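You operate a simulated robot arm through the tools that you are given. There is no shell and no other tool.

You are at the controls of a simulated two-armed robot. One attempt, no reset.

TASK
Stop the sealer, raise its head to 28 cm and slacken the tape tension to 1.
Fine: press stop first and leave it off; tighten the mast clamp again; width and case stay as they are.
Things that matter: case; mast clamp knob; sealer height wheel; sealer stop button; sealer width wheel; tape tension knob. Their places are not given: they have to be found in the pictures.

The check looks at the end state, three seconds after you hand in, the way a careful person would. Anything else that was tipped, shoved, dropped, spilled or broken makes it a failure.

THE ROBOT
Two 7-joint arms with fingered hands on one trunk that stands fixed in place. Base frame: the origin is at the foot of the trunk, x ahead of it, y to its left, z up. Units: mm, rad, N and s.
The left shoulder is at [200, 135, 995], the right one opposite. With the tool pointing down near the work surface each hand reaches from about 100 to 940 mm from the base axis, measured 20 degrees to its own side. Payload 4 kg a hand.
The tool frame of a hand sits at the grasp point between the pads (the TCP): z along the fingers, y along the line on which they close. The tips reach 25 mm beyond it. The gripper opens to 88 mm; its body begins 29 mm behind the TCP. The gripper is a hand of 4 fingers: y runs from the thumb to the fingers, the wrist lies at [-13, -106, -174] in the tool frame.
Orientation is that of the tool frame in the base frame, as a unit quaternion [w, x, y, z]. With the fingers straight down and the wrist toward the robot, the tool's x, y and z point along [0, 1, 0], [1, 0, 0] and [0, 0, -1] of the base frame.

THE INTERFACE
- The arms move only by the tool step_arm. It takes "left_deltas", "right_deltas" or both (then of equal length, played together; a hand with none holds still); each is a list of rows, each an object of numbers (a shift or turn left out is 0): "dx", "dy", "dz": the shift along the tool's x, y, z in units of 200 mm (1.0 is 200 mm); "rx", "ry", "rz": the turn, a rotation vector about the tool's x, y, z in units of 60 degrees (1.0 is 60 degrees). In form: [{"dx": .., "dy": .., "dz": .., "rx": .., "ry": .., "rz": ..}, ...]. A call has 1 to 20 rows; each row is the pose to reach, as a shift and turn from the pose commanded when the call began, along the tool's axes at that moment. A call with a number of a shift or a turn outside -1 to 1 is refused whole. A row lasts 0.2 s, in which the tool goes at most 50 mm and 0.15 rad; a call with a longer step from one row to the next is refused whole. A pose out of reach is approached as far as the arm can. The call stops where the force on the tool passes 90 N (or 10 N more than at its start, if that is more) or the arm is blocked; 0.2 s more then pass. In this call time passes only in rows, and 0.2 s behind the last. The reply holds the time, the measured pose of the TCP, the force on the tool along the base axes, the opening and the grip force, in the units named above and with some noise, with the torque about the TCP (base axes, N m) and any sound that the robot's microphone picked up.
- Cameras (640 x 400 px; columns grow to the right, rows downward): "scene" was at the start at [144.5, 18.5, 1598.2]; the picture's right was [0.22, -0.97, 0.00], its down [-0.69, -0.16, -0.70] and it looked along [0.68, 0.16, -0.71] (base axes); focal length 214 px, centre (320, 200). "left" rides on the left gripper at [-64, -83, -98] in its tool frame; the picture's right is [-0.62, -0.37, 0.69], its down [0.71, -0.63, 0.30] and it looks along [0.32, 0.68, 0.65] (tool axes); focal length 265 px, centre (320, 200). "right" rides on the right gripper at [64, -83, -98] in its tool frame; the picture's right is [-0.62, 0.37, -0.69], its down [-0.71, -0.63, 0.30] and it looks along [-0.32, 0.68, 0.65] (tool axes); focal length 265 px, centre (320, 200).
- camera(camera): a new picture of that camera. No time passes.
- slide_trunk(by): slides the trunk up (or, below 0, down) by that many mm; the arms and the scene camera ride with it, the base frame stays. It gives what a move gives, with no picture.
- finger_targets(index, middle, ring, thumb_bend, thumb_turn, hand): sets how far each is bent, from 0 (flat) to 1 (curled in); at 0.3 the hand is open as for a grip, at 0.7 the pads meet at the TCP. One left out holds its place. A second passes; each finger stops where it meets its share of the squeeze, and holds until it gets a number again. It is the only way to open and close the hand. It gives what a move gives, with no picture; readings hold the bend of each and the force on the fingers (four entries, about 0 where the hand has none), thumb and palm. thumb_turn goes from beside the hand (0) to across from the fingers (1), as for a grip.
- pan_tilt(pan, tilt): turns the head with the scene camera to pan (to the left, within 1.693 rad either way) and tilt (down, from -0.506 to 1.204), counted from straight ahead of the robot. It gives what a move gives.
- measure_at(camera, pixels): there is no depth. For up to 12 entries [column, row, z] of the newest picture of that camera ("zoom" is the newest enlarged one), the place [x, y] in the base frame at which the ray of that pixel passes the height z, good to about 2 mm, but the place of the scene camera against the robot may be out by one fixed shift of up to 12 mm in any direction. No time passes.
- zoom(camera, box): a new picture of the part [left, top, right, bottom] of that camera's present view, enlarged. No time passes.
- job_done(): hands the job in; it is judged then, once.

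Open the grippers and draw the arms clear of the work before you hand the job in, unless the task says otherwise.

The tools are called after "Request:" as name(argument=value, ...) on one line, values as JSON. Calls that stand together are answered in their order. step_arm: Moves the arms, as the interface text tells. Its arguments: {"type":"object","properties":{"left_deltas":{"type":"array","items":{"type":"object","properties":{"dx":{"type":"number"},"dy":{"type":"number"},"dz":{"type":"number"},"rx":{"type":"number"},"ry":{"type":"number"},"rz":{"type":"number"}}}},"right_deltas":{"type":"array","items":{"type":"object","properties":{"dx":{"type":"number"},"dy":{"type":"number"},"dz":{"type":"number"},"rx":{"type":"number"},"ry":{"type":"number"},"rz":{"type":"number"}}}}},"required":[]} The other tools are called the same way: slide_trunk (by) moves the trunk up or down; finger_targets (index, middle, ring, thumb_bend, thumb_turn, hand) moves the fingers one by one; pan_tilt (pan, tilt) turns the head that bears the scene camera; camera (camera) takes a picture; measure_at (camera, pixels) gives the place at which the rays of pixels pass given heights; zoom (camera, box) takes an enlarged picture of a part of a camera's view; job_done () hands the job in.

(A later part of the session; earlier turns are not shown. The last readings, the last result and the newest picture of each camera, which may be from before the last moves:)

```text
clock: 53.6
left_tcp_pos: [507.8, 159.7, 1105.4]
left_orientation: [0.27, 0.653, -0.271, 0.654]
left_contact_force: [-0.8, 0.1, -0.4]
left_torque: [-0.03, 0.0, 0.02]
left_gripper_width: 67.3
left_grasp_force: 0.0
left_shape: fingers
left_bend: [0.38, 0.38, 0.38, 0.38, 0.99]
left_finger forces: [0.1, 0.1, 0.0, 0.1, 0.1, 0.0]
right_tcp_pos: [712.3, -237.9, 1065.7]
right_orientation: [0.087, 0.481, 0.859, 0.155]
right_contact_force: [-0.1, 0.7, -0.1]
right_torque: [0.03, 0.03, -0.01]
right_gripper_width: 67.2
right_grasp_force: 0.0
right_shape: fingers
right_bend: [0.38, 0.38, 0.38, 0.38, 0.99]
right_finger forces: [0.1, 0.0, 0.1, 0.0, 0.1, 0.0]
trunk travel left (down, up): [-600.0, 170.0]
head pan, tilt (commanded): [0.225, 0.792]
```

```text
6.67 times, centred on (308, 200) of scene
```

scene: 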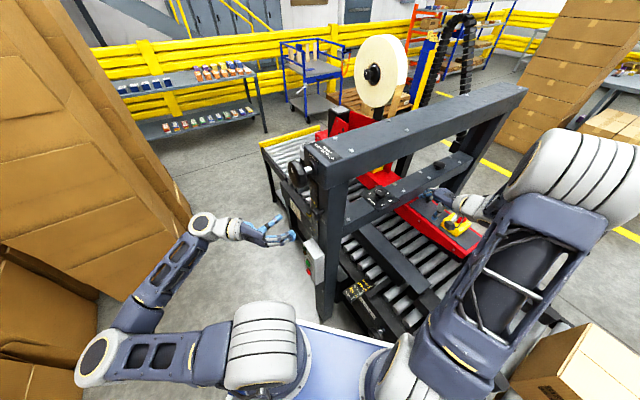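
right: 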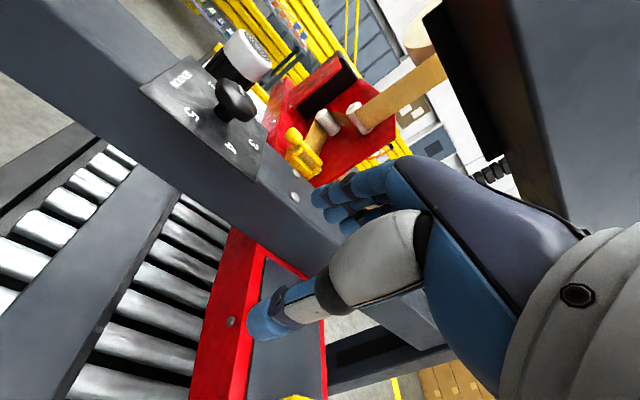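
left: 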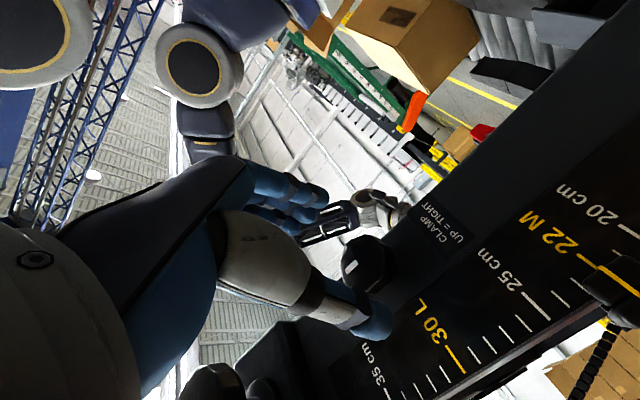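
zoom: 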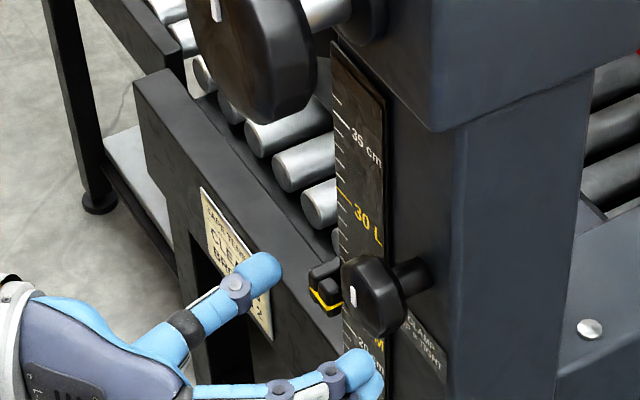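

The knob is at (365,262) in the left view, as it was for the centered approach before. I advance 40 mm and close.

Request:
step_arm(left_deltas=[{"dz": 0.1}, {"dz": 0.2}])

Request:
finger_targets(hand="left", index=0.7, middle=0.7, ring=0.7, thumb_bend=0.7)

Request:
camera(camera="left")

Request:
zoom(camera="scene", box=[280, 185, 344, 225])

```text
clock: 54.2
left_tcp_pos: [538.3, 133.1, 1106.7]
left_orientation: [0.27, 0.653, -0.271, 0.653]
left_contact_force: [0.5, 0.4, -0.2]
left_torque: [0.01, 0.03, 0.0]
left_gripper_width: 67.2
left_grasp_force: 0.0
left_shape: fingers
left_bend: [0.38, 0.38, 0.38, 0.38, 0.99]
left_finger forces: [0.0, 0.0, 0.0, 0.0, 0.1, 0.0]
right_tcp_pos: [713.4, -237.1, 1066.7]
right_orientation: [0.088, 0.482, 0.858, 0.154]
right_contact_force: [-0.9, 0.0, -0.8]
right_torque: [0.01, -0.01, 0.0]
right_gripper_width: 67.2
right_grasp_force: 0.1
right_shape: fingers
right_bend: [0.38, 0.38, 0.38, 0.38, 0.99]
right_finger forces: [0.0, 0.1, 0.0, 0.0, 0.0, 0.0]
trunk travel left (down, up): [-600.0, 170.0]
head pan, tilt (commanded): [0.225, 0.792]
```

```text
clock: 55.2
left_tcp_pos: [538.0, 132.5, 1106.7]
left_orientation: [0.271, 0.653, -0.271, 0.653]
left_contact_force: [0.3, -9.9, 0.9]
left_torque: [0.08, 0.01, -0.04]
left_gripper_width: 24.7
left_grasp_force: 12.8
left_shape: fingers
left_bend: [0.59, 0.63, 0.67, 0.58, 1.0]
left_finger forces: [8.3, 6.1, 2.3, 0.0, 9.9, 0.0]
right_tcp_pos: [713.2, -238.3, 1064.9]
right_orientation: [0.087, 0.481, 0.858, 0.155]
right_contact_force: [0.4, -0.5, -0.8]
right_torque: [-0.01, 0.0, 0.0]
right_gripper_width: 67.6
right_grasp_force: 0.1
right_shape: fingers
right_bend: [0.38, 0.38, 0.38, 0.38, 0.99]
right_finger forces: [0.0, 0.0, 0.1, 0.0, 0.0, 0.0]
trunk travel left (down, up): [-600.0, 170.0]
head pan, tilt (commanded): [0.225, 0.792]
```

```text
taken
```

left: 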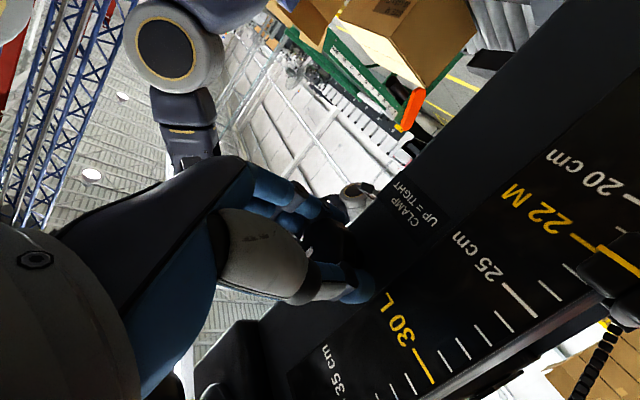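

```text
10.00 times, centred on (312, 205) of scene
```

zoom: 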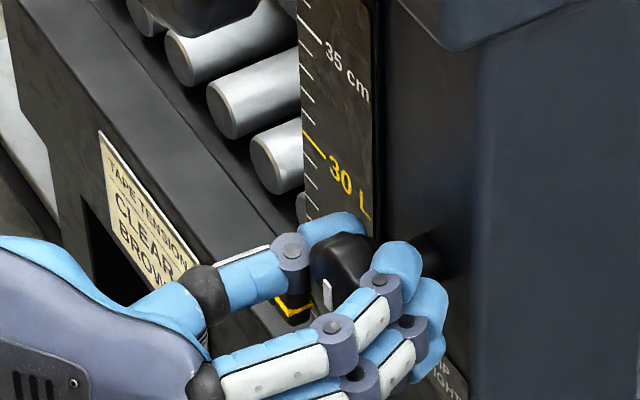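

The knob is held with about 13 N. I turn 30° counter-clockwise.

Request:
step_arm(left_deltas=[{"rz": -0.125}, {"rz": -0.25}, {"rz": -0.375}, {"rz": -0.5}])

Request:
zoom(camera="left", box=[250, 180, 410, 340])

Request:
zoom(camera="scene", box=[280, 185, 344, 225])

```text
clock: 56.2
left_tcp_pos: [538.4, 132.4, 1106.5]
left_orientation: [0.432, 0.701, -0.092, 0.56]
left_contact_force: [2.6, -17.4, 9.2]
left_torque: [-0.02, -0.07, -0.1]
left_gripper_width: 25.0
left_grasp_force: 14.0
left_shape: fingers
left_bend: [0.58, 0.61, 0.65, 0.6, 1.0]
left_finger forces: [9.4, 8.8, 4.2, 0.1, 8.0, 0.1]
right_tcp_pos: [713.3, -237.9, 1065.8]
right_orientation: [0.087, 0.482, 0.858, 0.154]
right_contact_force: [0.5, -0.3, -0.3]
right_torque: [-0.01, -0.01, 0.0]
right_gripper_width: 67.3
right_grasp_force: 0.3
right_shape: fingers
right_bend: [0.38, 0.38, 0.38, 0.38, 0.99]
right_finger forces: [0.0, 0.1, 0.0, 0.0, 0.0, 0.0]
trunk travel left (down, up): [-600.0, 170.0]
head pan, tilt (commanded): [0.225, 0.792]
```

```text
2.50 times, centred on (330, 260) of left
```

zoom: 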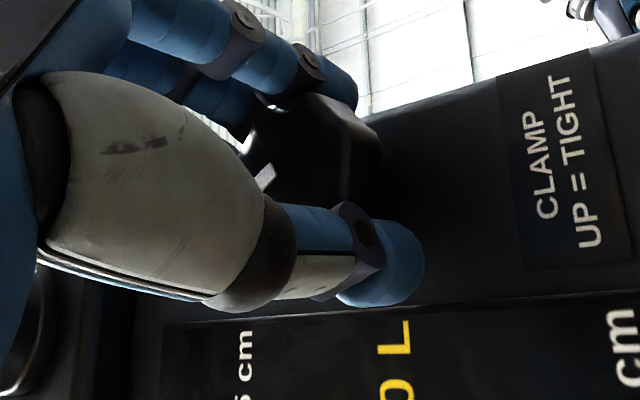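

```text
10.00 times, centred on (312, 205) of scene
```

zoom: 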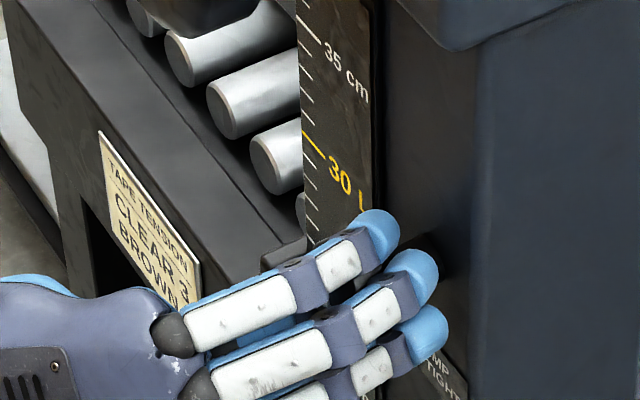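

Forces are moderate and the grip holds. I continue 30° more counter-clockwise.

Request:
step_arm(left_deltas=[{"rz": -0.125}, {"rz": -0.25}, {"rz": -0.375}, {"rz": -0.5}])

Request:
zoom(camera="left", box=[250, 180, 410, 340])

Request:
zoom(camera="scene", box=[280, 185, 344, 225])

```text
clock: 57.2
left_tcp_pos: [536.2, 132.6, 1104.9]
left_orientation: [0.561, 0.701, 0.092, 0.43]
left_contact_force: [8.0, -20.2, 15.5]
left_torque: [0.02, -0.14, -0.12]
left_gripper_width: 25.2
left_grasp_force: 17.0
left_shape: fingers
left_bend: [0.56, 0.6, 0.65, 0.61, 1.0]
left_finger forces: [11.7, 11.1, 4.0, 0.0, 6.9, 0.0]
right_tcp_pos: [712.7, -239.0, 1066.0]
right_orientation: [0.087, 0.481, 0.858, 0.155]
right_contact_force: [-0.3, -0.3, 0.2]
right_torque: [-0.02, -0.03, 0.03]
right_gripper_width: 67.7
right_grasp_force: 0.0
right_shape: fingers
right_bend: [0.38, 0.38, 0.38, 0.38, 0.99]
right_finger forces: [0.1, 0.1, 0.0, 0.1, 0.0, 0.0]
trunk travel left (down, up): [-600.0, 170.0]
head pan, tilt (commanded): [0.225, 0.792]
```

```text
2.50 times, centred on (330, 260) of left
```

zoom: 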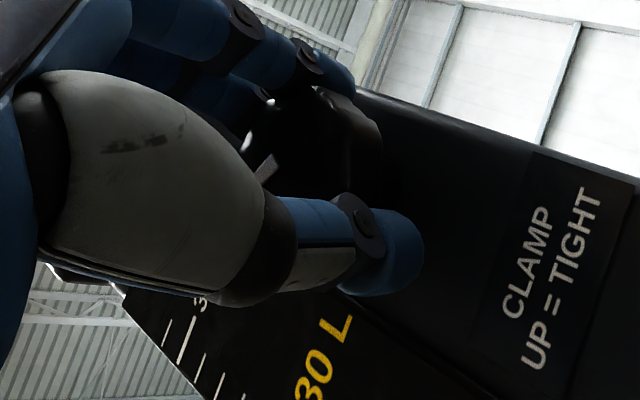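

```text
10.00 times, centred on (312, 205) of scene
```

zoom: 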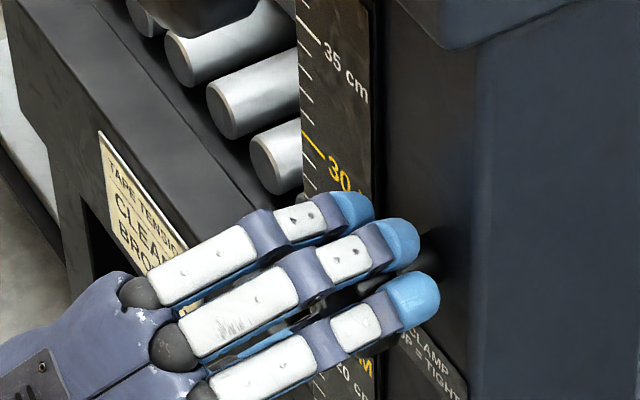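

The mark keeps its place relative to the hand, so the knob is turning: about 60° so far. I ease the side load slightly and turn 24° more.

Request:
step_arm(left_deltas=[{"rz": -0.133, "dy": 0.006, "dz": 0.005}, {"rz": -0.267, "dy": 0.012, "dz": 0.01}, {"rz": -0.4, "dy": 0.018, "dz": 0.01}])

Request:
zoom(camera="left", box=[250, 180, 410, 340])

```text
clock: 58.0
left_tcp_pos: [536.8, 131.2, 1106.9]
left_orientation: [0.638, 0.667, 0.236, 0.304]
left_contact_force: [-1.5, -3.9, 8.2]
left_torque: [-0.05, -0.07, -0.07]
left_gripper_width: 25.1
left_grasp_force: 13.1
left_shape: fingers
left_bend: [0.56, 0.62, 0.67, 0.61, 1.0]
left_finger forces: [9.1, 6.2, 2.0, 0.1, 9.1, 0.0]
right_tcp_pos: [712.7, -238.9, 1065.2]
right_orientation: [0.087, 0.481, 0.858, 0.155]
right_contact_force: [0.6, -0.4, 0.4]
right_torque: [0.0, 0.0, -0.03]
right_gripper_width: 67.4
right_grasp_force: 0.0
right_shape: fingers
right_bend: [0.38, 0.38, 0.38, 0.38, 0.99]
right_finger forces: [0.0, 0.1, 0.1, 0.0, 0.0, 0.0]
trunk travel left (down, up): [-600.0, 170.0]
head pan, tilt (commanded): [0.225, 0.792]
```

```text
2.50 times, centred on (330, 260) of left
```

zoom: 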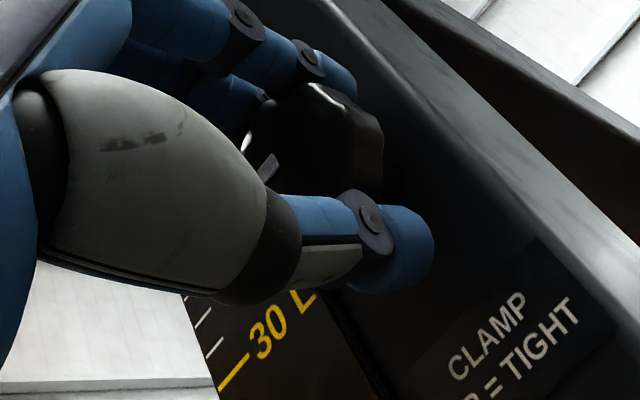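

Forces fell and the mark has moved with the hand, about 84° in all. I open the fingers and back off 60 mm to check the knob.

Request:
finger_targets(hand="left", index=0.36, middle=0.36, ring=0.36, thumb_bend=0.36)

Request:
step_arm(left_deltas=[{"dz": -0.15}, {"dz": -0.3}])

Request:
camera(camera="left")

Request:
zoom(camera="left", box=[300, 200, 460, 300])

```text
clock: 59.0
left_tcp_pos: [538.5, 130.6, 1106.7]
left_orientation: [0.638, 0.666, 0.236, 0.305]
left_contact_force: [0.6, -0.6, -0.9]
left_torque: [0.01, 0.01, -0.02]
left_gripper_width: 71.6
left_grasp_force: 0.1
left_shape: fingers
left_bend: [0.36, 0.36, 0.36, 0.36, 0.98]
left_finger forces: [0.1, 0.0, 0.1, 0.0, 0.0, 0.0]
right_tcp_pos: [711.7, -239.5, 1065.7]
right_orientation: [0.088, 0.482, 0.858, 0.155]
right_contact_force: [-0.2, 1.4, -0.4]
right_torque: [-0.01, 0.02, 0.01]
right_gripper_width: 67.8
right_grasp_force: 0.2
right_shape: fingers
right_bend: [0.38, 0.38, 0.38, 0.38, 0.99]
right_finger forces: [0.0, 0.0, 0.0, 0.1, 0.0, 0.0]
trunk travel left (down, up): [-600.0, 170.0]
head pan, tilt (commanded): [0.225, 0.792]
```

```text
clock: 59.6
left_tcp_pos: [496.4, 171.0, 1107.1]
left_orientation: [0.638, 0.667, 0.235, 0.304]
left_contact_force: [0.5, 0.0, 0.1]
left_torque: [0.0, 0.0, -0.01]
left_gripper_width: 71.5
left_grasp_force: 0.1
left_shape: fingers
left_bend: [0.36, 0.36, 0.36, 0.36, 0.98]
left_finger forces: [0.0, 0.0, 0.1, 0.1, 0.1, 0.0]
right_tcp_pos: [712.6, -237.2, 1065.4]
right_orientation: [0.087, 0.481, 0.858, 0.155]
right_contact_force: [-0.2, -0.5, -0.6]
right_torque: [0.0, 0.0, 0.03]
right_gripper_width: 67.4
right_grasp_force: 0.0
right_shape: fingers
right_bend: [0.38, 0.38, 0.38, 0.38, 0.99]
right_finger forces: [0.0, 0.1, 0.0, 0.0, 0.0, 0.1]
trunk travel left (down, up): [-600.0, 170.0]
head pan, tilt (commanded): [0.225, 0.792]
```

```text
taken
```

left: 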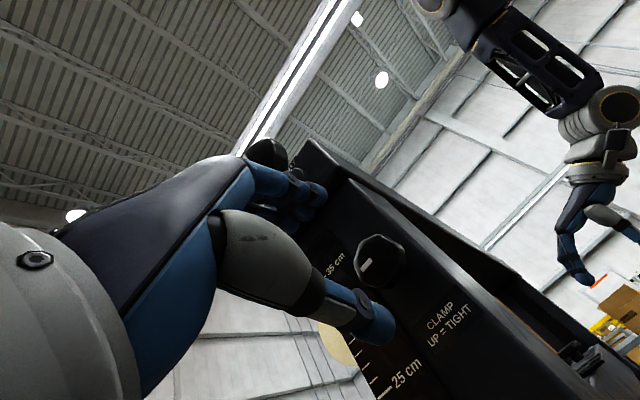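

```text
4.00 times, centred on (380, 250) of left
```

zoom: 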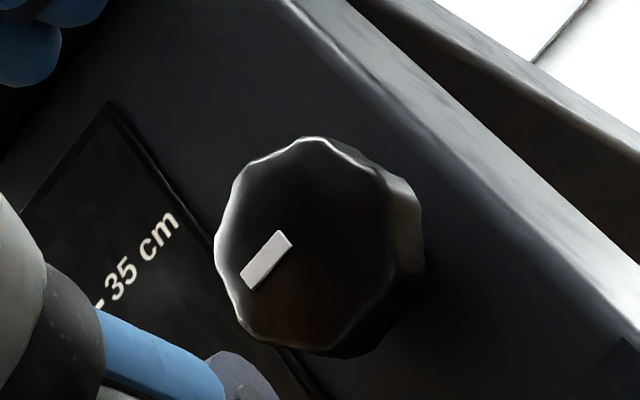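

The clamp mark now points sideways, so it is loose. Next the height wheel: I back off a little more and raise the hand to wheel height.

Request:
step_arm(left_deltas=[{"dz": -0.2}, {"dx": 0.045, "dy": 0.19, "dz": -0.25}, {"dx": 0.09, "dy": 0.385, "dz": -0.25}, {"dx": 0.135, "dy": 0.58, "dz": -0.25}, {"dx": 0.182, "dy": 0.775, "dz": -0.25}])

Request:
camera(camera="left")

Request:
zoom(camera="scene", box=[250, 140, 346, 200])

```text
clock: 60.8
left_tcp_pos: [471.9, 220.7, 1265.9]
left_orientation: [0.638, 0.666, 0.236, 0.306]
left_contact_force: [0.3, -0.7, -0.7]
left_torque: [0.0, -0.01, 0.02]
left_gripper_width: 71.8
left_grasp_force: 0.0
left_shape: fingers
left_bend: [0.36, 0.36, 0.36, 0.36, 0.98]
left_finger forces: [0.0, 0.1, 0.1, 0.0, 0.0, 0.0]
right_tcp_pos: [713.3, -237.5, 1067.0]
right_orientation: [0.087, 0.482, 0.858, 0.155]
right_contact_force: [-0.5, -0.7, -1.2]
right_torque: [0.0, -0.03, -0.01]
right_gripper_width: 67.3
right_grasp_force: 0.0
right_shape: fingers
right_bend: [0.38, 0.38, 0.38, 0.38, 0.99]
right_finger forces: [0.0, 0.0, 0.0, 0.0, 0.0, 0.0]
trunk travel left (down, up): [-600.0, 170.0]
head pan, tilt (commanded): [0.225, 0.792]
```

```text
taken
```

left: 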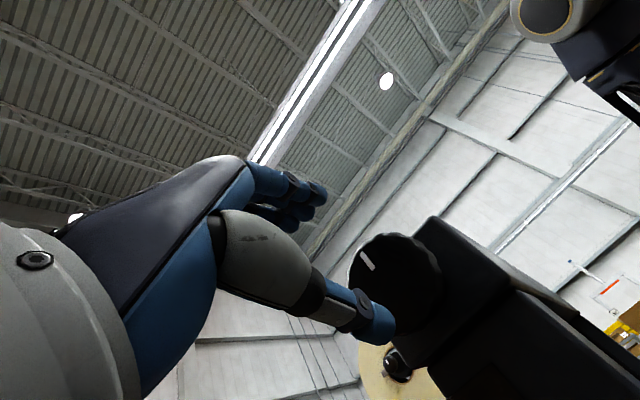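

```text
6.67 times, centred on (298, 170) of scene
```

zoom: 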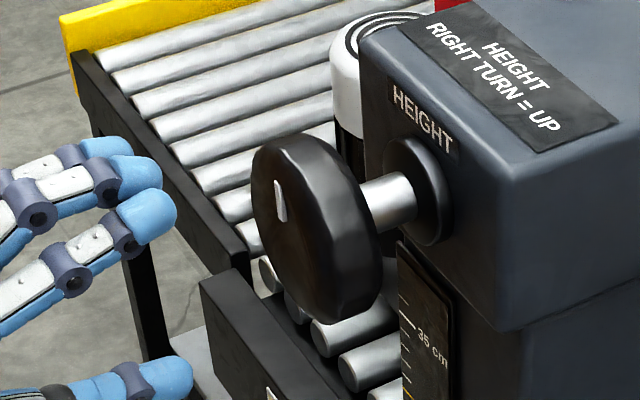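

The wheel fills the left view around (390,290). I zoom in to find its center and measure the ray.

Request:
zoom(camera="left", box=[300, 210, 460, 350])

Request:
measure_at(camera="left", pixels=[[388, 285, 1255], [388, 285, 1260], [388, 285, 1265], [388, 285, 1270]])

```text
2.86 times, centred on (380, 280) of left
```

zoom: 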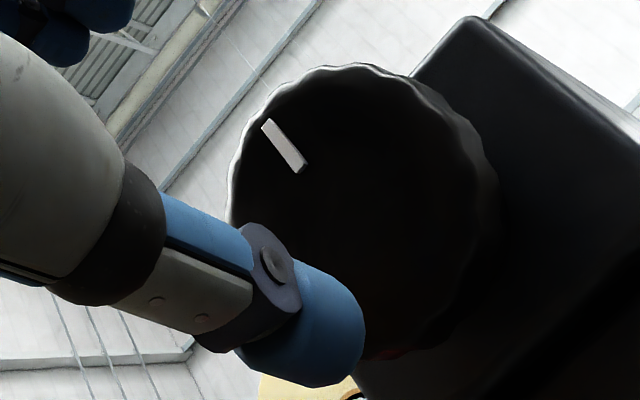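

```text
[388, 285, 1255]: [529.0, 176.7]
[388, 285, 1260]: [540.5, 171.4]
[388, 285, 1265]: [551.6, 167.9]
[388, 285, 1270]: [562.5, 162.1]
```

I estimate the wheel axis near t=499, z=1263, face at m=261, radius about 35 mm. I open the hand fully, square it up, and come to 20 mm before the wheel.

Request:
finger_targets(hand="left", index=0.3, middle=0.3, ring=0.3, thumb_bend=0.3)

Request:
step_arm(left_deltas=[{"dx": 0.025, "dy": -0.018, "dz": 0.09, "rz": -0.1}, {"dx": 0.025, "dy": -0.018, "dz": 0.18, "rz": -0.1}])

Request:
camera(camera="left")

Request:
zoom(camera="scene", box=[250, 140, 346, 200])

```text
clock: 61.8
left_tcp_pos: [471.5, 221.2, 1265.7]
left_orientation: [0.638, 0.667, 0.236, 0.304]
left_contact_force: [-0.2, 0.4, 0.2]
left_torque: [0.02, 0.02, -0.01]
left_gripper_width: 84.3
left_grasp_force: 0.1
left_shape: fingers
left_bend: [0.3, 0.3, 0.3, 0.3, 0.98]
left_finger forces: [0.0, 0.0, 0.0, 0.0, 0.0, 0.1]
right_tcp_pos: [712.6, -238.4, 1064.7]
right_orientation: [0.087, 0.481, 0.858, 0.155]
right_contact_force: [-0.5, -0.4, 0.1]
right_torque: [0.05, 0.02, -0.02]
right_gripper_width: 67.2
right_grasp_force: 0.1
right_shape: fingers
right_bend: [0.38, 0.38, 0.38, 0.38, 0.99]
right_finger forces: [0.0, 0.0, 0.0, 0.0, 0.0, 0.1]
trunk travel left (down, up): [-600.0, 170.0]
head pan, tilt (commanded): [0.225, 0.792]
```

```text
clock: 62.4
left_tcp_pos: [501.9, 198.5, 1263.5]
left_orientation: [0.653, 0.653, 0.27, 0.27]
left_contact_force: [0.3, -0.4, -0.7]
left_torque: [0.02, -0.02, -0.01]
left_gripper_width: 84.3
left_grasp_force: 0.0
left_shape: fingers
left_bend: [0.3, 0.3, 0.3, 0.3, 0.98]
left_finger forces: [0.0, 0.0, 0.0, 0.0, 0.1, 0.0]
right_tcp_pos: [712.3, -238.2, 1065.3]
right_orientation: [0.088, 0.481, 0.858, 0.155]
right_contact_force: [-0.4, -0.5, 0.5]
right_torque: [0.0, -0.02, 0.01]
right_gripper_width: 67.6
right_grasp_force: 0.1
right_shape: fingers
right_bend: [0.38, 0.38, 0.38, 0.38, 0.99]
right_finger forces: [0.1, 0.1, 0.1, 0.0, 0.0, 0.1]
trunk travel left (down, up): [-600.0, 170.0]
head pan, tilt (commanded): [0.225, 0.792]
```

```text
taken
```

left: 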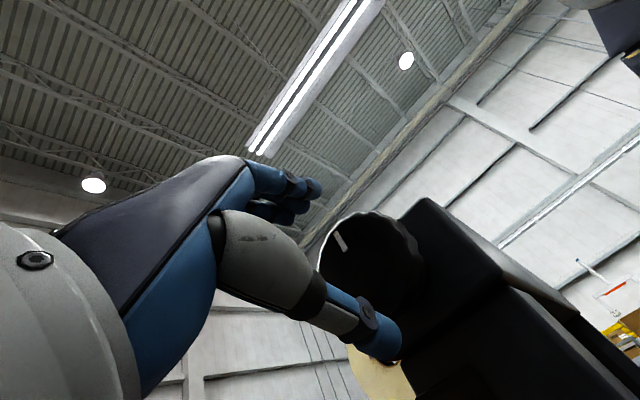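

```text
6.67 times, centred on (298, 170) of scene
```

zoom: 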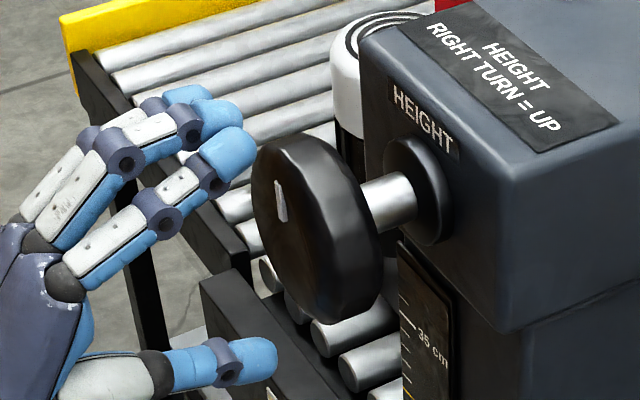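

The scene view suggests the thumb would graze the wheel's lower rim. I zoom the left view to check vertical centering.

Request:
zoom(camera="left", box=[280, 190, 440, 370])

Request:
zoom(camera="scene", box=[266, 145, 330, 200])

```text
2.22 times, centred on (360, 280) of left
```

zoom: 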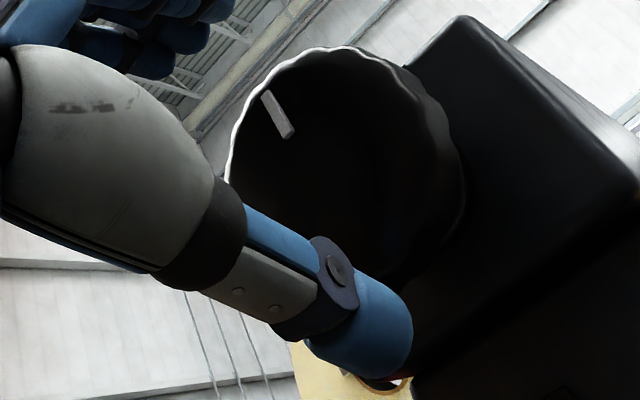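

```text
7.27 times, centred on (298, 172) of scene
```

zoom: 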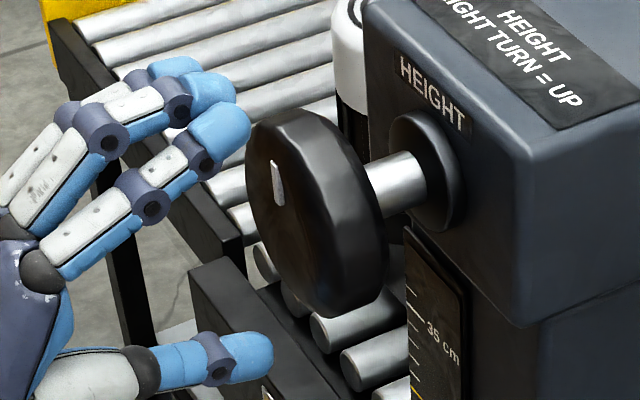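

Combining both views, the wheel is at about t=499, z=1261 with its face at m=253, so the hand is centered with about 10 mm clearance each side. I advance 33 mm over the wheel.

Request:
step_arm(left_deltas=[{"dy": -0.0125, "dz": 0.05}, {"dy": -0.0125, "dz": 0.11}, {"dy": -0.0125, "dz": 0.165}])

Request:
zoom(camera="scene", box=[250, 140, 346, 200])

Request:
camera(camera="left")

```text
clock: 63.2
left_tcp_pos: [525.7, 176.3, 1259.5]
left_orientation: [0.653, 0.654, 0.27, 0.27]
left_contact_force: [0.4, -0.8, 0.2]
left_torque: [0.03, -0.07, -0.01]
left_gripper_width: 84.4
left_grasp_force: 0.0
left_shape: fingers
left_bend: [0.3, 0.3, 0.3, 0.3, 0.98]
left_finger forces: [0.0, 0.0, 0.1, 0.0, 0.0, 0.0]
right_tcp_pos: [713.0, -238.5, 1065.1]
right_orientation: [0.088, 0.482, 0.858, 0.154]
right_contact_force: [-0.2, -0.6, 0.3]
right_torque: [-0.01, -0.02, -0.01]
right_gripper_width: 67.4
right_grasp_force: 0.0
right_shape: fingers
right_bend: [0.38, 0.38, 0.38, 0.38, 0.99]
right_finger forces: [0.0, 0.0, 0.1, 0.0, 0.0, 0.0]
trunk travel left (down, up): [-600.0, 170.0]
head pan, tilt (commanded): [0.225, 0.792]
```

```text
6.67 times, centred on (298, 170) of scene
```

zoom: 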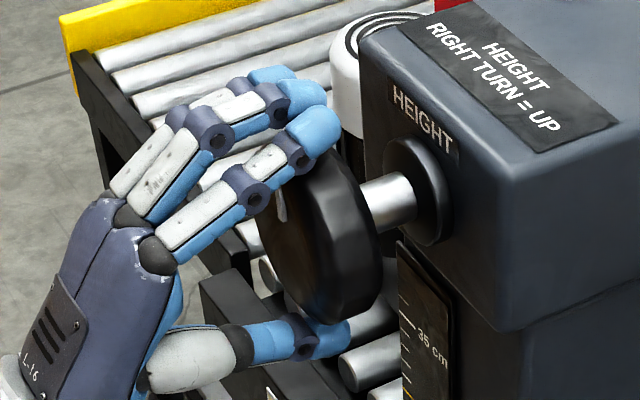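

```text
taken
```

left: 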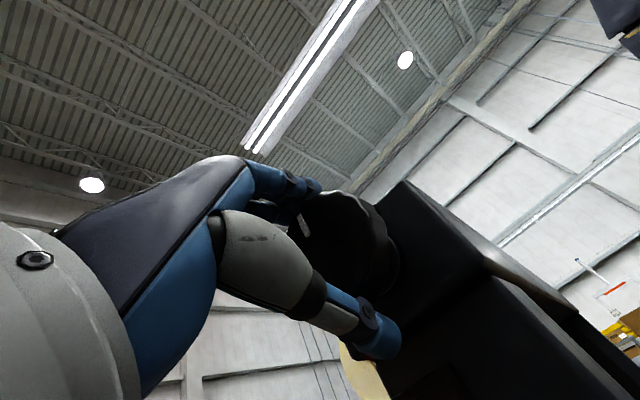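

The fingers span the wheel with the thumb below. I close on it.

Request:
finger_targets(hand="left", index=0.6, middle=0.6, ring=0.6, thumb_bend=0.6)

Request:
zoom(camera="scene", box=[250, 140, 346, 200])

```text
clock: 64.2
left_tcp_pos: [525.5, 176.8, 1260.6]
left_orientation: [0.653, 0.653, 0.27, 0.271]
left_contact_force: [1.8, 0.9, 10.0]
left_torque: [-0.16, -0.2, 0.04]
left_gripper_width: 64.6
left_grasp_force: 20.0
left_shape: fingers
left_bend: [0.37, 0.44, 0.47, 0.42, 0.99]
left_finger forces: [9.7, 6.5, 7.2, 0.1, 16.5, 0.0]
right_tcp_pos: [712.3, -237.0, 1065.1]
right_orientation: [0.088, 0.482, 0.858, 0.155]
right_contact_force: [0.6, -0.2, 0.3]
right_torque: [0.0, 0.02, 0.03]
right_gripper_width: 67.4
right_grasp_force: 0.1
right_shape: fingers
right_bend: [0.38, 0.38, 0.38, 0.38, 0.99]
right_finger forces: [0.2, 0.0, 0.0, 0.1, 0.1, 0.1]
trunk travel left (down, up): [-600.0, 170.0]
head pan, tilt (commanded): [0.225, 0.792]
```

```text
6.67 times, centred on (298, 170) of scene
```

zoom: 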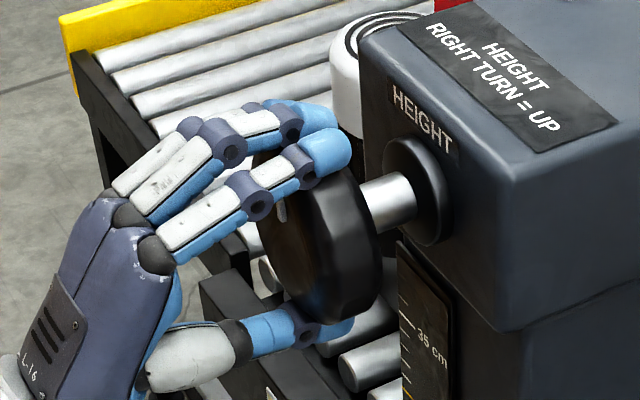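

The wheel is held with 20 N. I turn right 30° about its axis and look at the pointer.

Request:
step_arm(left_deltas=[{"rz": 0.125, "dx": 0.001, "dy": -0.0015}, {"rz": 0.25, "dx": 0.0015, "dy": -0.003}, {"rz": 0.375, "dx": 0.002, "dy": -0.0045}, {"rz": 0.5, "dx": 0.003, "dy": -0.006}])

Request:
zoom(camera="scene", box=[250, 140, 346, 200])

Request:
zoom(camera="scene", box=[280, 185, 344, 225])

```text
clock: 65.2
left_tcp_pos: [525.3, 177.1, 1258.9]
left_orientation: [0.56, 0.701, 0.091, 0.431]
left_contact_force: [-0.8, -0.7, 7.6]
left_torque: [-0.16, -0.13, -0.05]
left_gripper_width: 64.8
left_grasp_force: 19.6
left_shape: fingers
left_bend: [0.37, 0.45, 0.47, 0.43, 0.98]
left_finger forces: [9.3, 6.3, 7.0, 0.0, 16.9, 0.1]
right_tcp_pos: [712.1, -238.7, 1065.6]
right_orientation: [0.088, 0.481, 0.858, 0.156]
right_contact_force: [-0.3, -0.4, 0.4]
right_torque: [0.02, -0.01, -0.03]
right_gripper_width: 67.4
right_grasp_force: 0.0
right_shape: fingers
right_bend: [0.38, 0.38, 0.38, 0.38, 0.99]
right_finger forces: [0.1, 0.0, 0.1, 0.1, 0.0, 0.0]
trunk travel left (down, up): [-600.0, 170.0]
head pan, tilt (commanded): [0.225, 0.792]
```

```text
6.67 times, centred on (298, 170) of scene
```

zoom: 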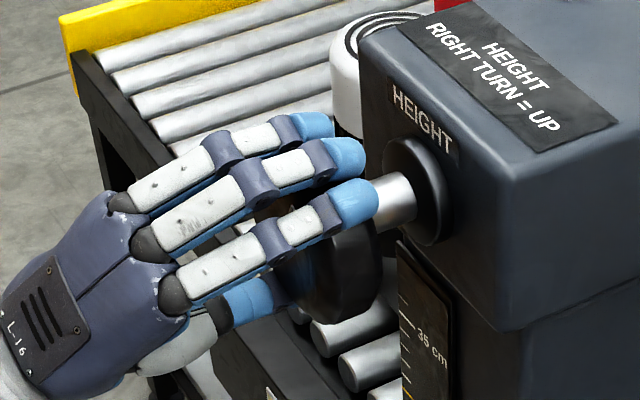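

```text
10.00 times, centred on (312, 205) of scene
```

zoom: 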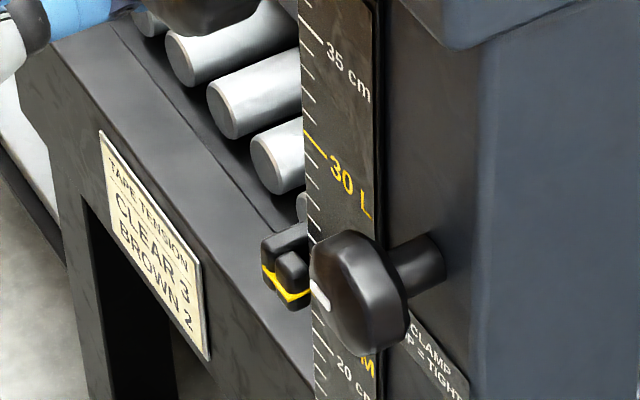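

The pointer seems to have risen (yellow line now near (285,285) in the 10x zoom). I zoom in to read it against the scale.

Request:
zoom(camera="scene", box=[290, 195, 330, 220])

Request:
camera(camera="scene")

Request:
camera(camera="right")

```text
16.00 times, centred on (310, 208) of scene
```

zoom: 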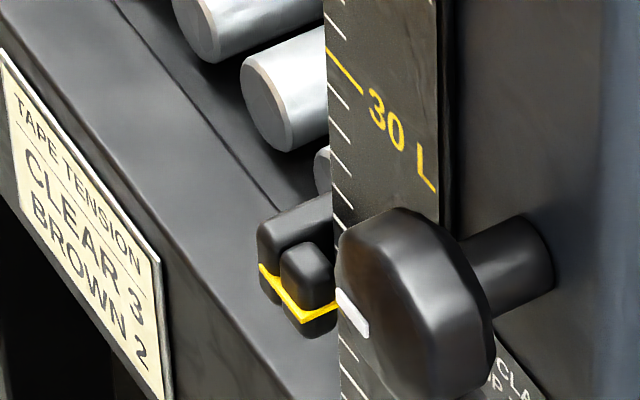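

```text
taken
```

scene: 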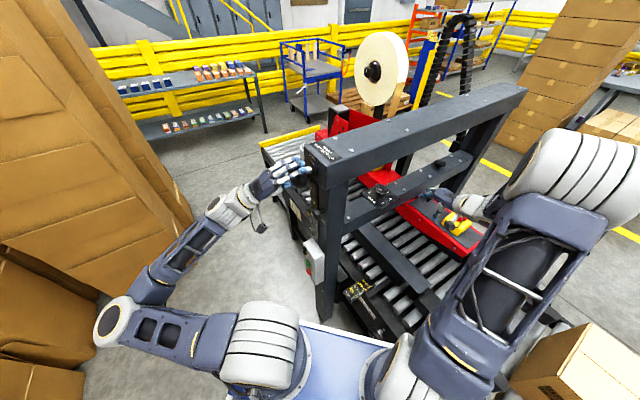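

```text
taken
```

right: 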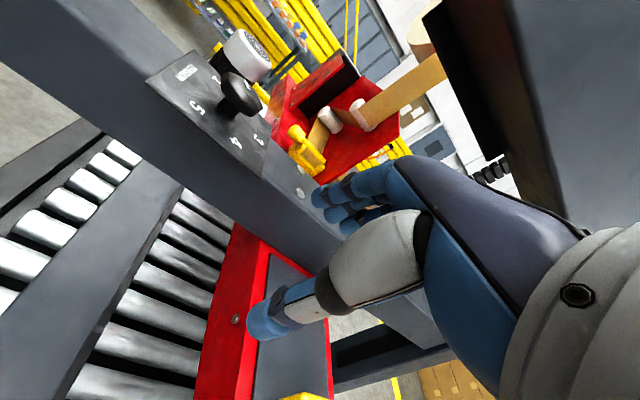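

The right camera, which is still, shows the cross beam with the tension panel has moved: it is the head, and it rides up. I use it to gauge the rise per turn.

Request:
zoom(camera="right", box=[130, 60, 290, 160])

Request:
measure_at(camera="scene", pixels=[[308.9, 215.5, 1010], [308.9, 215.5, 1020], [308.9, 215.5, 1030], [308.9, 215.5, 1040]])

```text
4.00 times, centred on (210, 110) of right
```

zoom: 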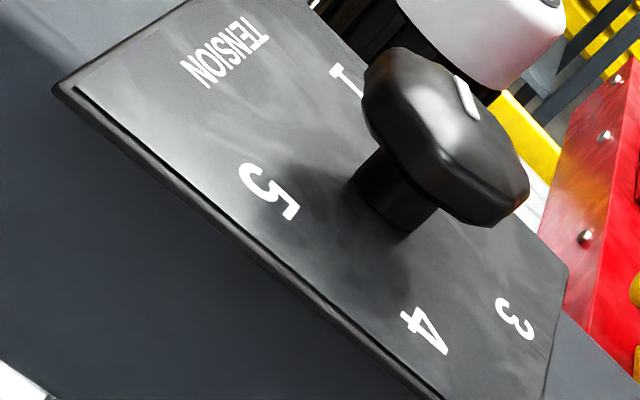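

```text
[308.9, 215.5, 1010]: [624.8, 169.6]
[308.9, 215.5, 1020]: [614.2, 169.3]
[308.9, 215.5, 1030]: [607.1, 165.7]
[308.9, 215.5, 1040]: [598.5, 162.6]
```

The panel shift in the right view matches a rise of roughly 7–9 mm for 30°. So only about 200–250° more is needed; I turn 30° further.

Request:
step_arm(left_deltas=[{"rz": 0.125, "dx": 0.001, "dy": -0.0005}, {"rz": 0.25, "dx": 0.003, "dy": -0.001}, {"rz": 0.375, "dx": 0.004, "dy": -0.002}, {"rz": 0.5, "dx": 0.005, "dy": -0.003}])

Request:
zoom(camera="scene", box=[290, 195, 330, 220])

Request:
zoom(camera="right", box=[130, 60, 290, 160])

```text
clock: 66.2
left_tcp_pos: [526.8, 177.4, 1258.4]
left_orientation: [0.43, 0.701, -0.094, 0.561]
left_contact_force: [-2.9, -1.3, -2.2]
left_torque: [-0.09, 0.01, -0.09]
left_gripper_width: 64.7
left_grasp_force: 18.9
left_shape: fingers
left_bend: [0.38, 0.46, 0.49, 0.43, 0.97]
left_finger forces: [8.1, 5.3, 5.3, 0.0, 19.1, 0.0]
right_tcp_pos: [712.6, -238.6, 1065.4]
right_orientation: [0.088, 0.482, 0.858, 0.155]
right_contact_force: [0.0, -0.7, 0.2]
right_torque: [-0.03, -0.01, 0.0]
right_gripper_width: 67.5
right_grasp_force: 0.1
right_shape: fingers
right_bend: [0.38, 0.38, 0.38, 0.38, 0.99]
right_finger forces: [0.0, 0.1, 0.1, 0.0, 0.1, 0.0]
trunk travel left (down, up): [-600.0, 170.0]
head pan, tilt (commanded): [0.225, 0.792]
```

```text
16.00 times, centred on (310, 208) of scene
```

zoom: 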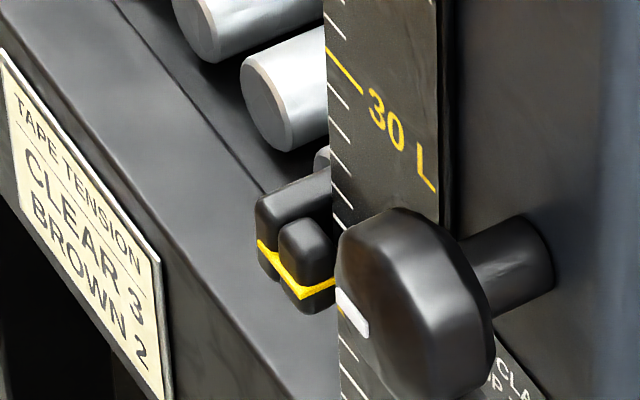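

```text
4.00 times, centred on (210, 110) of right
```

zoom: 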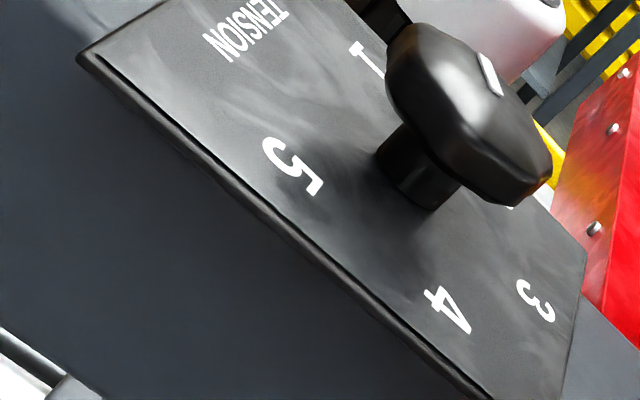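

The pointer rose again by about 7 mm and seems to read near 22.9. I turn another 60°.

Request:
step_arm(left_deltas=[{"rz": 0.125, "dx": 0.001, "dy": -0.001}, {"rz": 0.25, "dx": 0.002, "dy": -0.0025}, {"rz": 0.375, "dx": 0.003, "dy": -0.004}, {"rz": 0.5, "dx": 0.004, "dy": -0.0055}, {"rz": 0.625, "dx": 0.005, "dy": -0.007}, {"rz": 0.75, "dx": 0.006, "dy": -0.008}, {"rz": 0.875, "dx": 0.007, "dy": -0.009}, {"rz": 1.0, "dx": 0.008, "dy": -0.01}])

Request:
zoom(camera="scene", box=[290, 195, 330, 220])

Request:
camera(camera="scene")

```text
clock: 68.0
left_tcp_pos: [529.1, 179.4, 1258.5]
left_orientation: [0.091, 0.561, -0.432, 0.701]
left_contact_force: [-10.0, -4.3, -10.3]
left_torque: [0.04, 0.07, -0.14]
left_gripper_width: 64.3
left_grasp_force: 21.4
left_shape: fingers
left_bend: [0.35, 0.45, 0.48, 0.45, 0.96]
left_finger forces: [12.1, 7.5, 7.1, 0.0, 15.8, 0.0]
right_tcp_pos: [712.6, -238.8, 1064.3]
right_orientation: [0.088, 0.481, 0.858, 0.155]
right_contact_force: [0.2, -0.9, 0.1]
right_torque: [0.01, 0.02, 0.02]
right_gripper_width: 67.5
right_grasp_force: 0.2
right_shape: fingers
right_bend: [0.38, 0.38, 0.38, 0.38, 0.99]
right_finger forces: [0.0, 0.1, 0.1, 0.1, 0.0, 0.1]
trunk travel left (down, up): [-600.0, 170.0]
head pan, tilt (commanded): [0.225, 0.792]
```

```text
16.00 times, centred on (310, 208) of scene
```

zoom: 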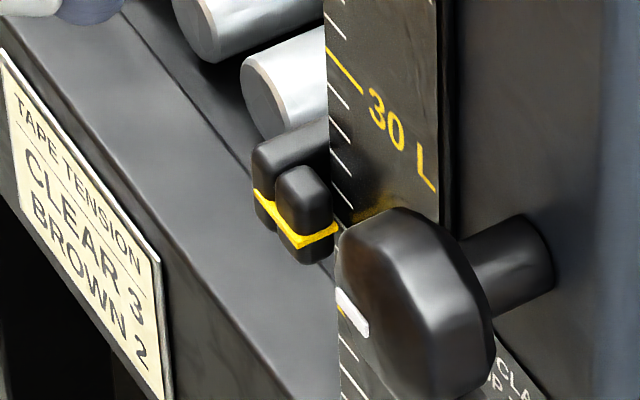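

```text
taken
```

scene: 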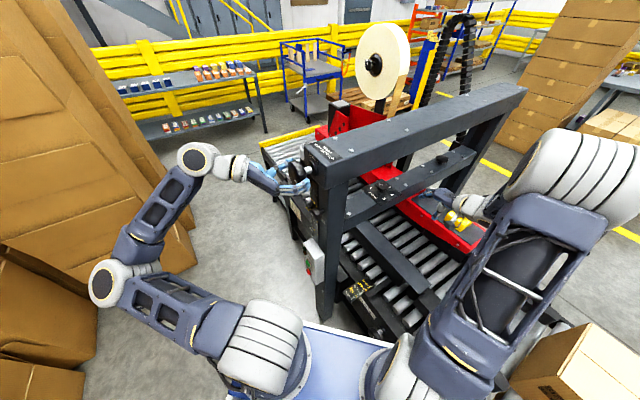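

The pointer now reads about 24.5; the rise is close to 0.8 cm per 30°, so about 130° more is needed. I check the right hand's surroundings, since the head and its red unit are rising near it.

Request:
camera(camera="right")

Request:
zoom(camera="scene", box=[380, 150, 508, 250])

```text
taken
```

right: 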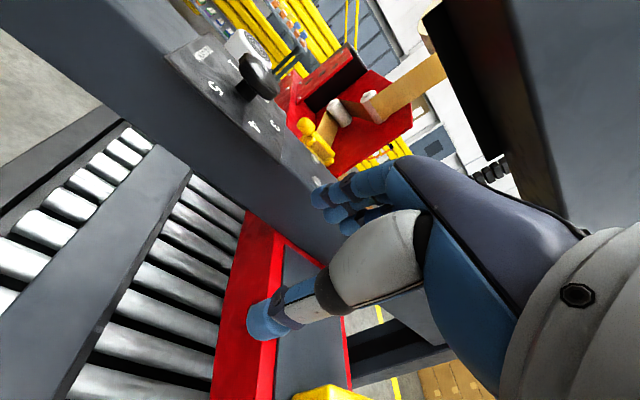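

```text
4.00 times, centred on (444, 200) of scene
```

zoom: 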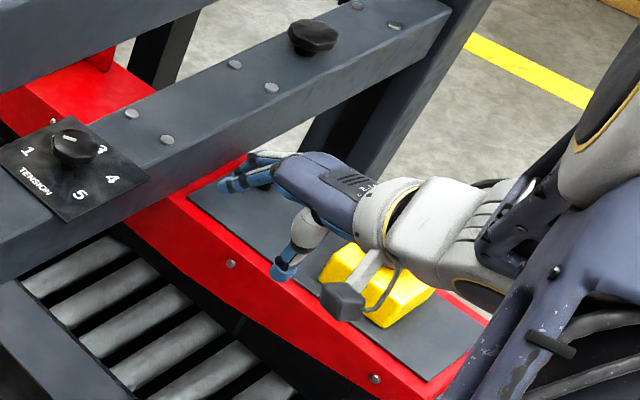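

The red unit with the e-stop also rides up with the head, so I raise the right hand 120 mm out of its way before going on.

Request:
step_arm(right_deltas=[{"dx": 0.001, "dy": 0.069, "dz": -0.188}, {"dx": 0.0015, "dy": 0.138, "dz": -0.375}, {"dx": 0.002, "dy": 0.2076, "dz": -0.563}])

Request:
camera(camera="right")

Request:
camera(camera="left")

```text
clock: 68.8
left_tcp_pos: [528.9, 179.7, 1259.4]
left_orientation: [0.093, 0.56, -0.431, 0.701]
left_contact_force: [-10.9, -3.5, -11.4]
left_torque: [0.1, 0.07, -0.14]
left_gripper_width: 64.5
left_grasp_force: 20.7
left_shape: fingers
left_bend: [0.35, 0.45, 0.48, 0.45, 0.96]
left_finger forces: [12.1, 7.3, 7.0, 0.0, 15.5, 0.0]
right_tcp_pos: [713.4, -239.0, 1185.7]
right_orientation: [0.087, 0.482, 0.858, 0.155]
right_contact_force: [0.7, 0.1, -0.1]
right_torque: [0.0, -0.01, 0.02]
right_gripper_width: 67.6
right_grasp_force: 0.1
right_shape: fingers
right_bend: [0.38, 0.38, 0.38, 0.38, 0.99]
right_finger forces: [0.0, 0.0, 0.1, 0.1, 0.1, 0.0]
trunk travel left (down, up): [-600.0, 170.0]
head pan, tilt (commanded): [0.225, 0.792]
```

```text
taken
```

right: 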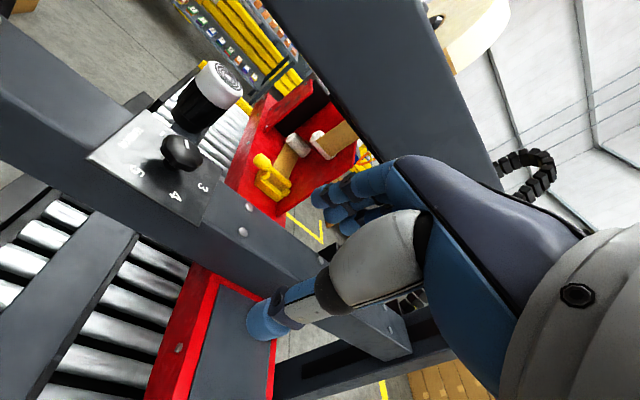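

```text
taken
```

left: 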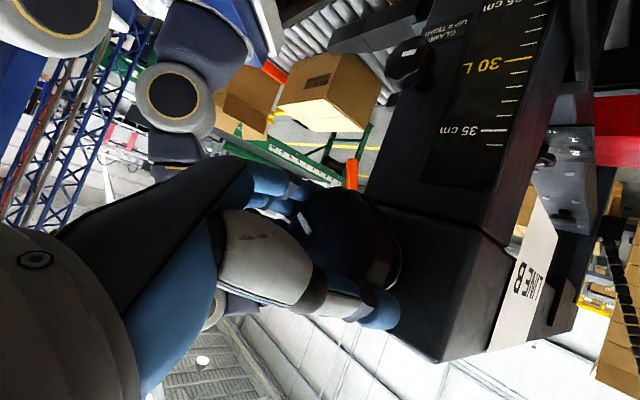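

The right hand is clear and the left grip is steady. I turn 30° more.

Request:
step_arm(left_deltas=[{"rz": 0.125, "dx": 0.001, "dy": -0.001}, {"rz": 0.25, "dx": 0.002, "dy": -0.0025}, {"rz": 0.375, "dx": 0.0025, "dy": -0.004}, {"rz": 0.5, "dx": 0.003, "dy": -0.006}])

Request:
zoom(camera="scene", box=[290, 195, 330, 220])

Request:
camera(camera="scene")

```text
clock: 69.8
left_tcp_pos: [529.4, 179.4, 1260.4]
left_orientation: [-0.093, 0.43, -0.562, 0.701]
left_contact_force: [-5.9, -1.2, -13.3]
left_torque: [0.06, 0.13, -0.09]
left_gripper_width: 64.5
left_grasp_force: 21.1
left_shape: fingers
left_bend: [0.35, 0.44, 0.48, 0.45, 0.96]
left_finger forces: [11.8, 7.9, 7.4, 0.1, 15.3, 0.0]
right_tcp_pos: [713.0, -239.3, 1185.3]
right_orientation: [0.087, 0.481, 0.858, 0.156]
right_contact_force: [0.5, 0.1, 0.8]
right_torque: [-0.01, 0.02, -0.01]
right_gripper_width: 67.4
right_grasp_force: 0.1
right_shape: fingers
right_bend: [0.38, 0.38, 0.38, 0.38, 0.99]
right_finger forces: [0.0, 0.0, 0.1, 0.0, 0.0, 0.0]
trunk travel left (down, up): [-600.0, 170.0]
head pan, tilt (commanded): [0.225, 0.792]
```

```text
16.00 times, centred on (310, 208) of scene
```

zoom: 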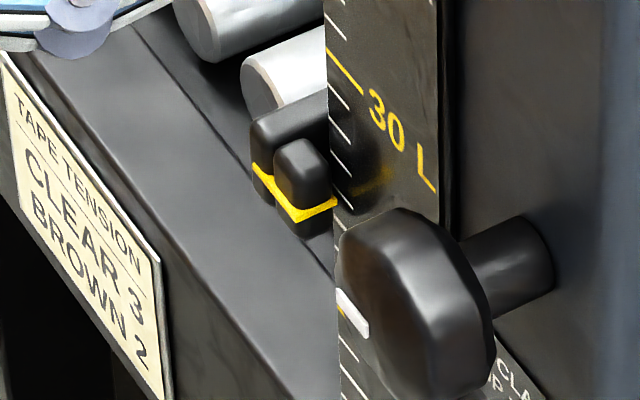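

```text
taken
```

scene: 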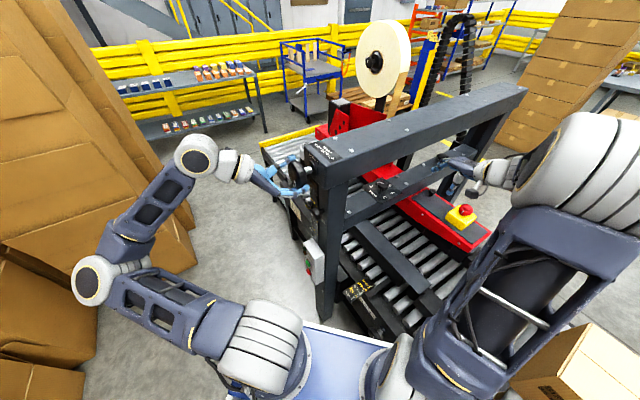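

The reading is now about 25.3 and the arm still has range. I turn 30° more.

Request:
step_arm(left_deltas=[{"rz": 0.125, "dx": 0.001, "dy": -0.001}, {"rz": 0.25, "dx": 0.002, "dy": -0.0025}, {"rz": 0.375, "dx": 0.0025, "dy": -0.004}, {"rz": 0.5, "dx": 0.003, "dy": -0.006}])

Request:
zoom(camera="scene", box=[290, 195, 330, 220])

Request:
camera(camera="scene")

```text
clock: 70.8
left_tcp_pos: [529.8, 181.4, 1261.1]
left_orientation: [0.271, -0.27, 0.654, -0.653]
left_contact_force: [-2.3, 0.0, -14.6]
left_torque: [0.16, 0.19, -0.06]
left_gripper_width: 64.3
left_grasp_force: 21.8
left_shape: fingers
left_bend: [0.35, 0.44, 0.47, 0.45, 0.97]
left_finger forces: [11.9, 8.4, 8.3, 0.0, 14.9, 0.0]
right_tcp_pos: [712.3, -238.1, 1185.1]
right_orientation: [0.088, 0.481, 0.858, 0.155]
right_contact_force: [-0.4, -0.3, -0.2]
right_torque: [-0.02, -0.02, 0.01]
right_gripper_width: 67.3
right_grasp_force: 0.1
right_shape: fingers
right_bend: [0.38, 0.38, 0.38, 0.38, 0.99]
right_finger forces: [0.0, 0.1, 0.0, 0.1, 0.0, 0.0]
trunk travel left (down, up): [-600.0, 170.0]
head pan, tilt (commanded): [0.225, 0.792]
```

```text
16.00 times, centred on (310, 208) of scene
```

zoom: 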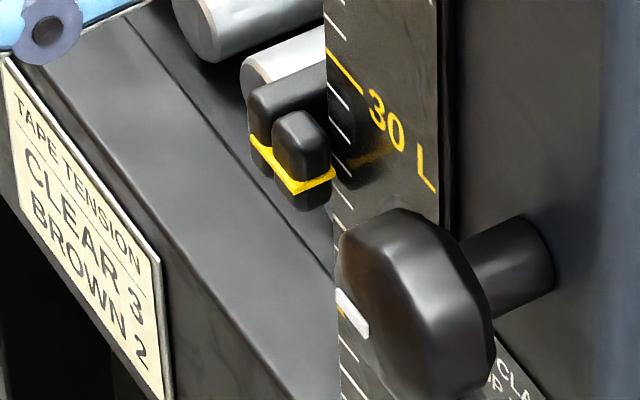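

```text
taken
```

scene: 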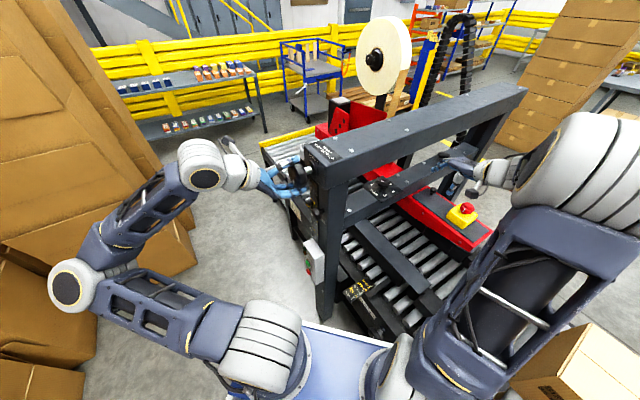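

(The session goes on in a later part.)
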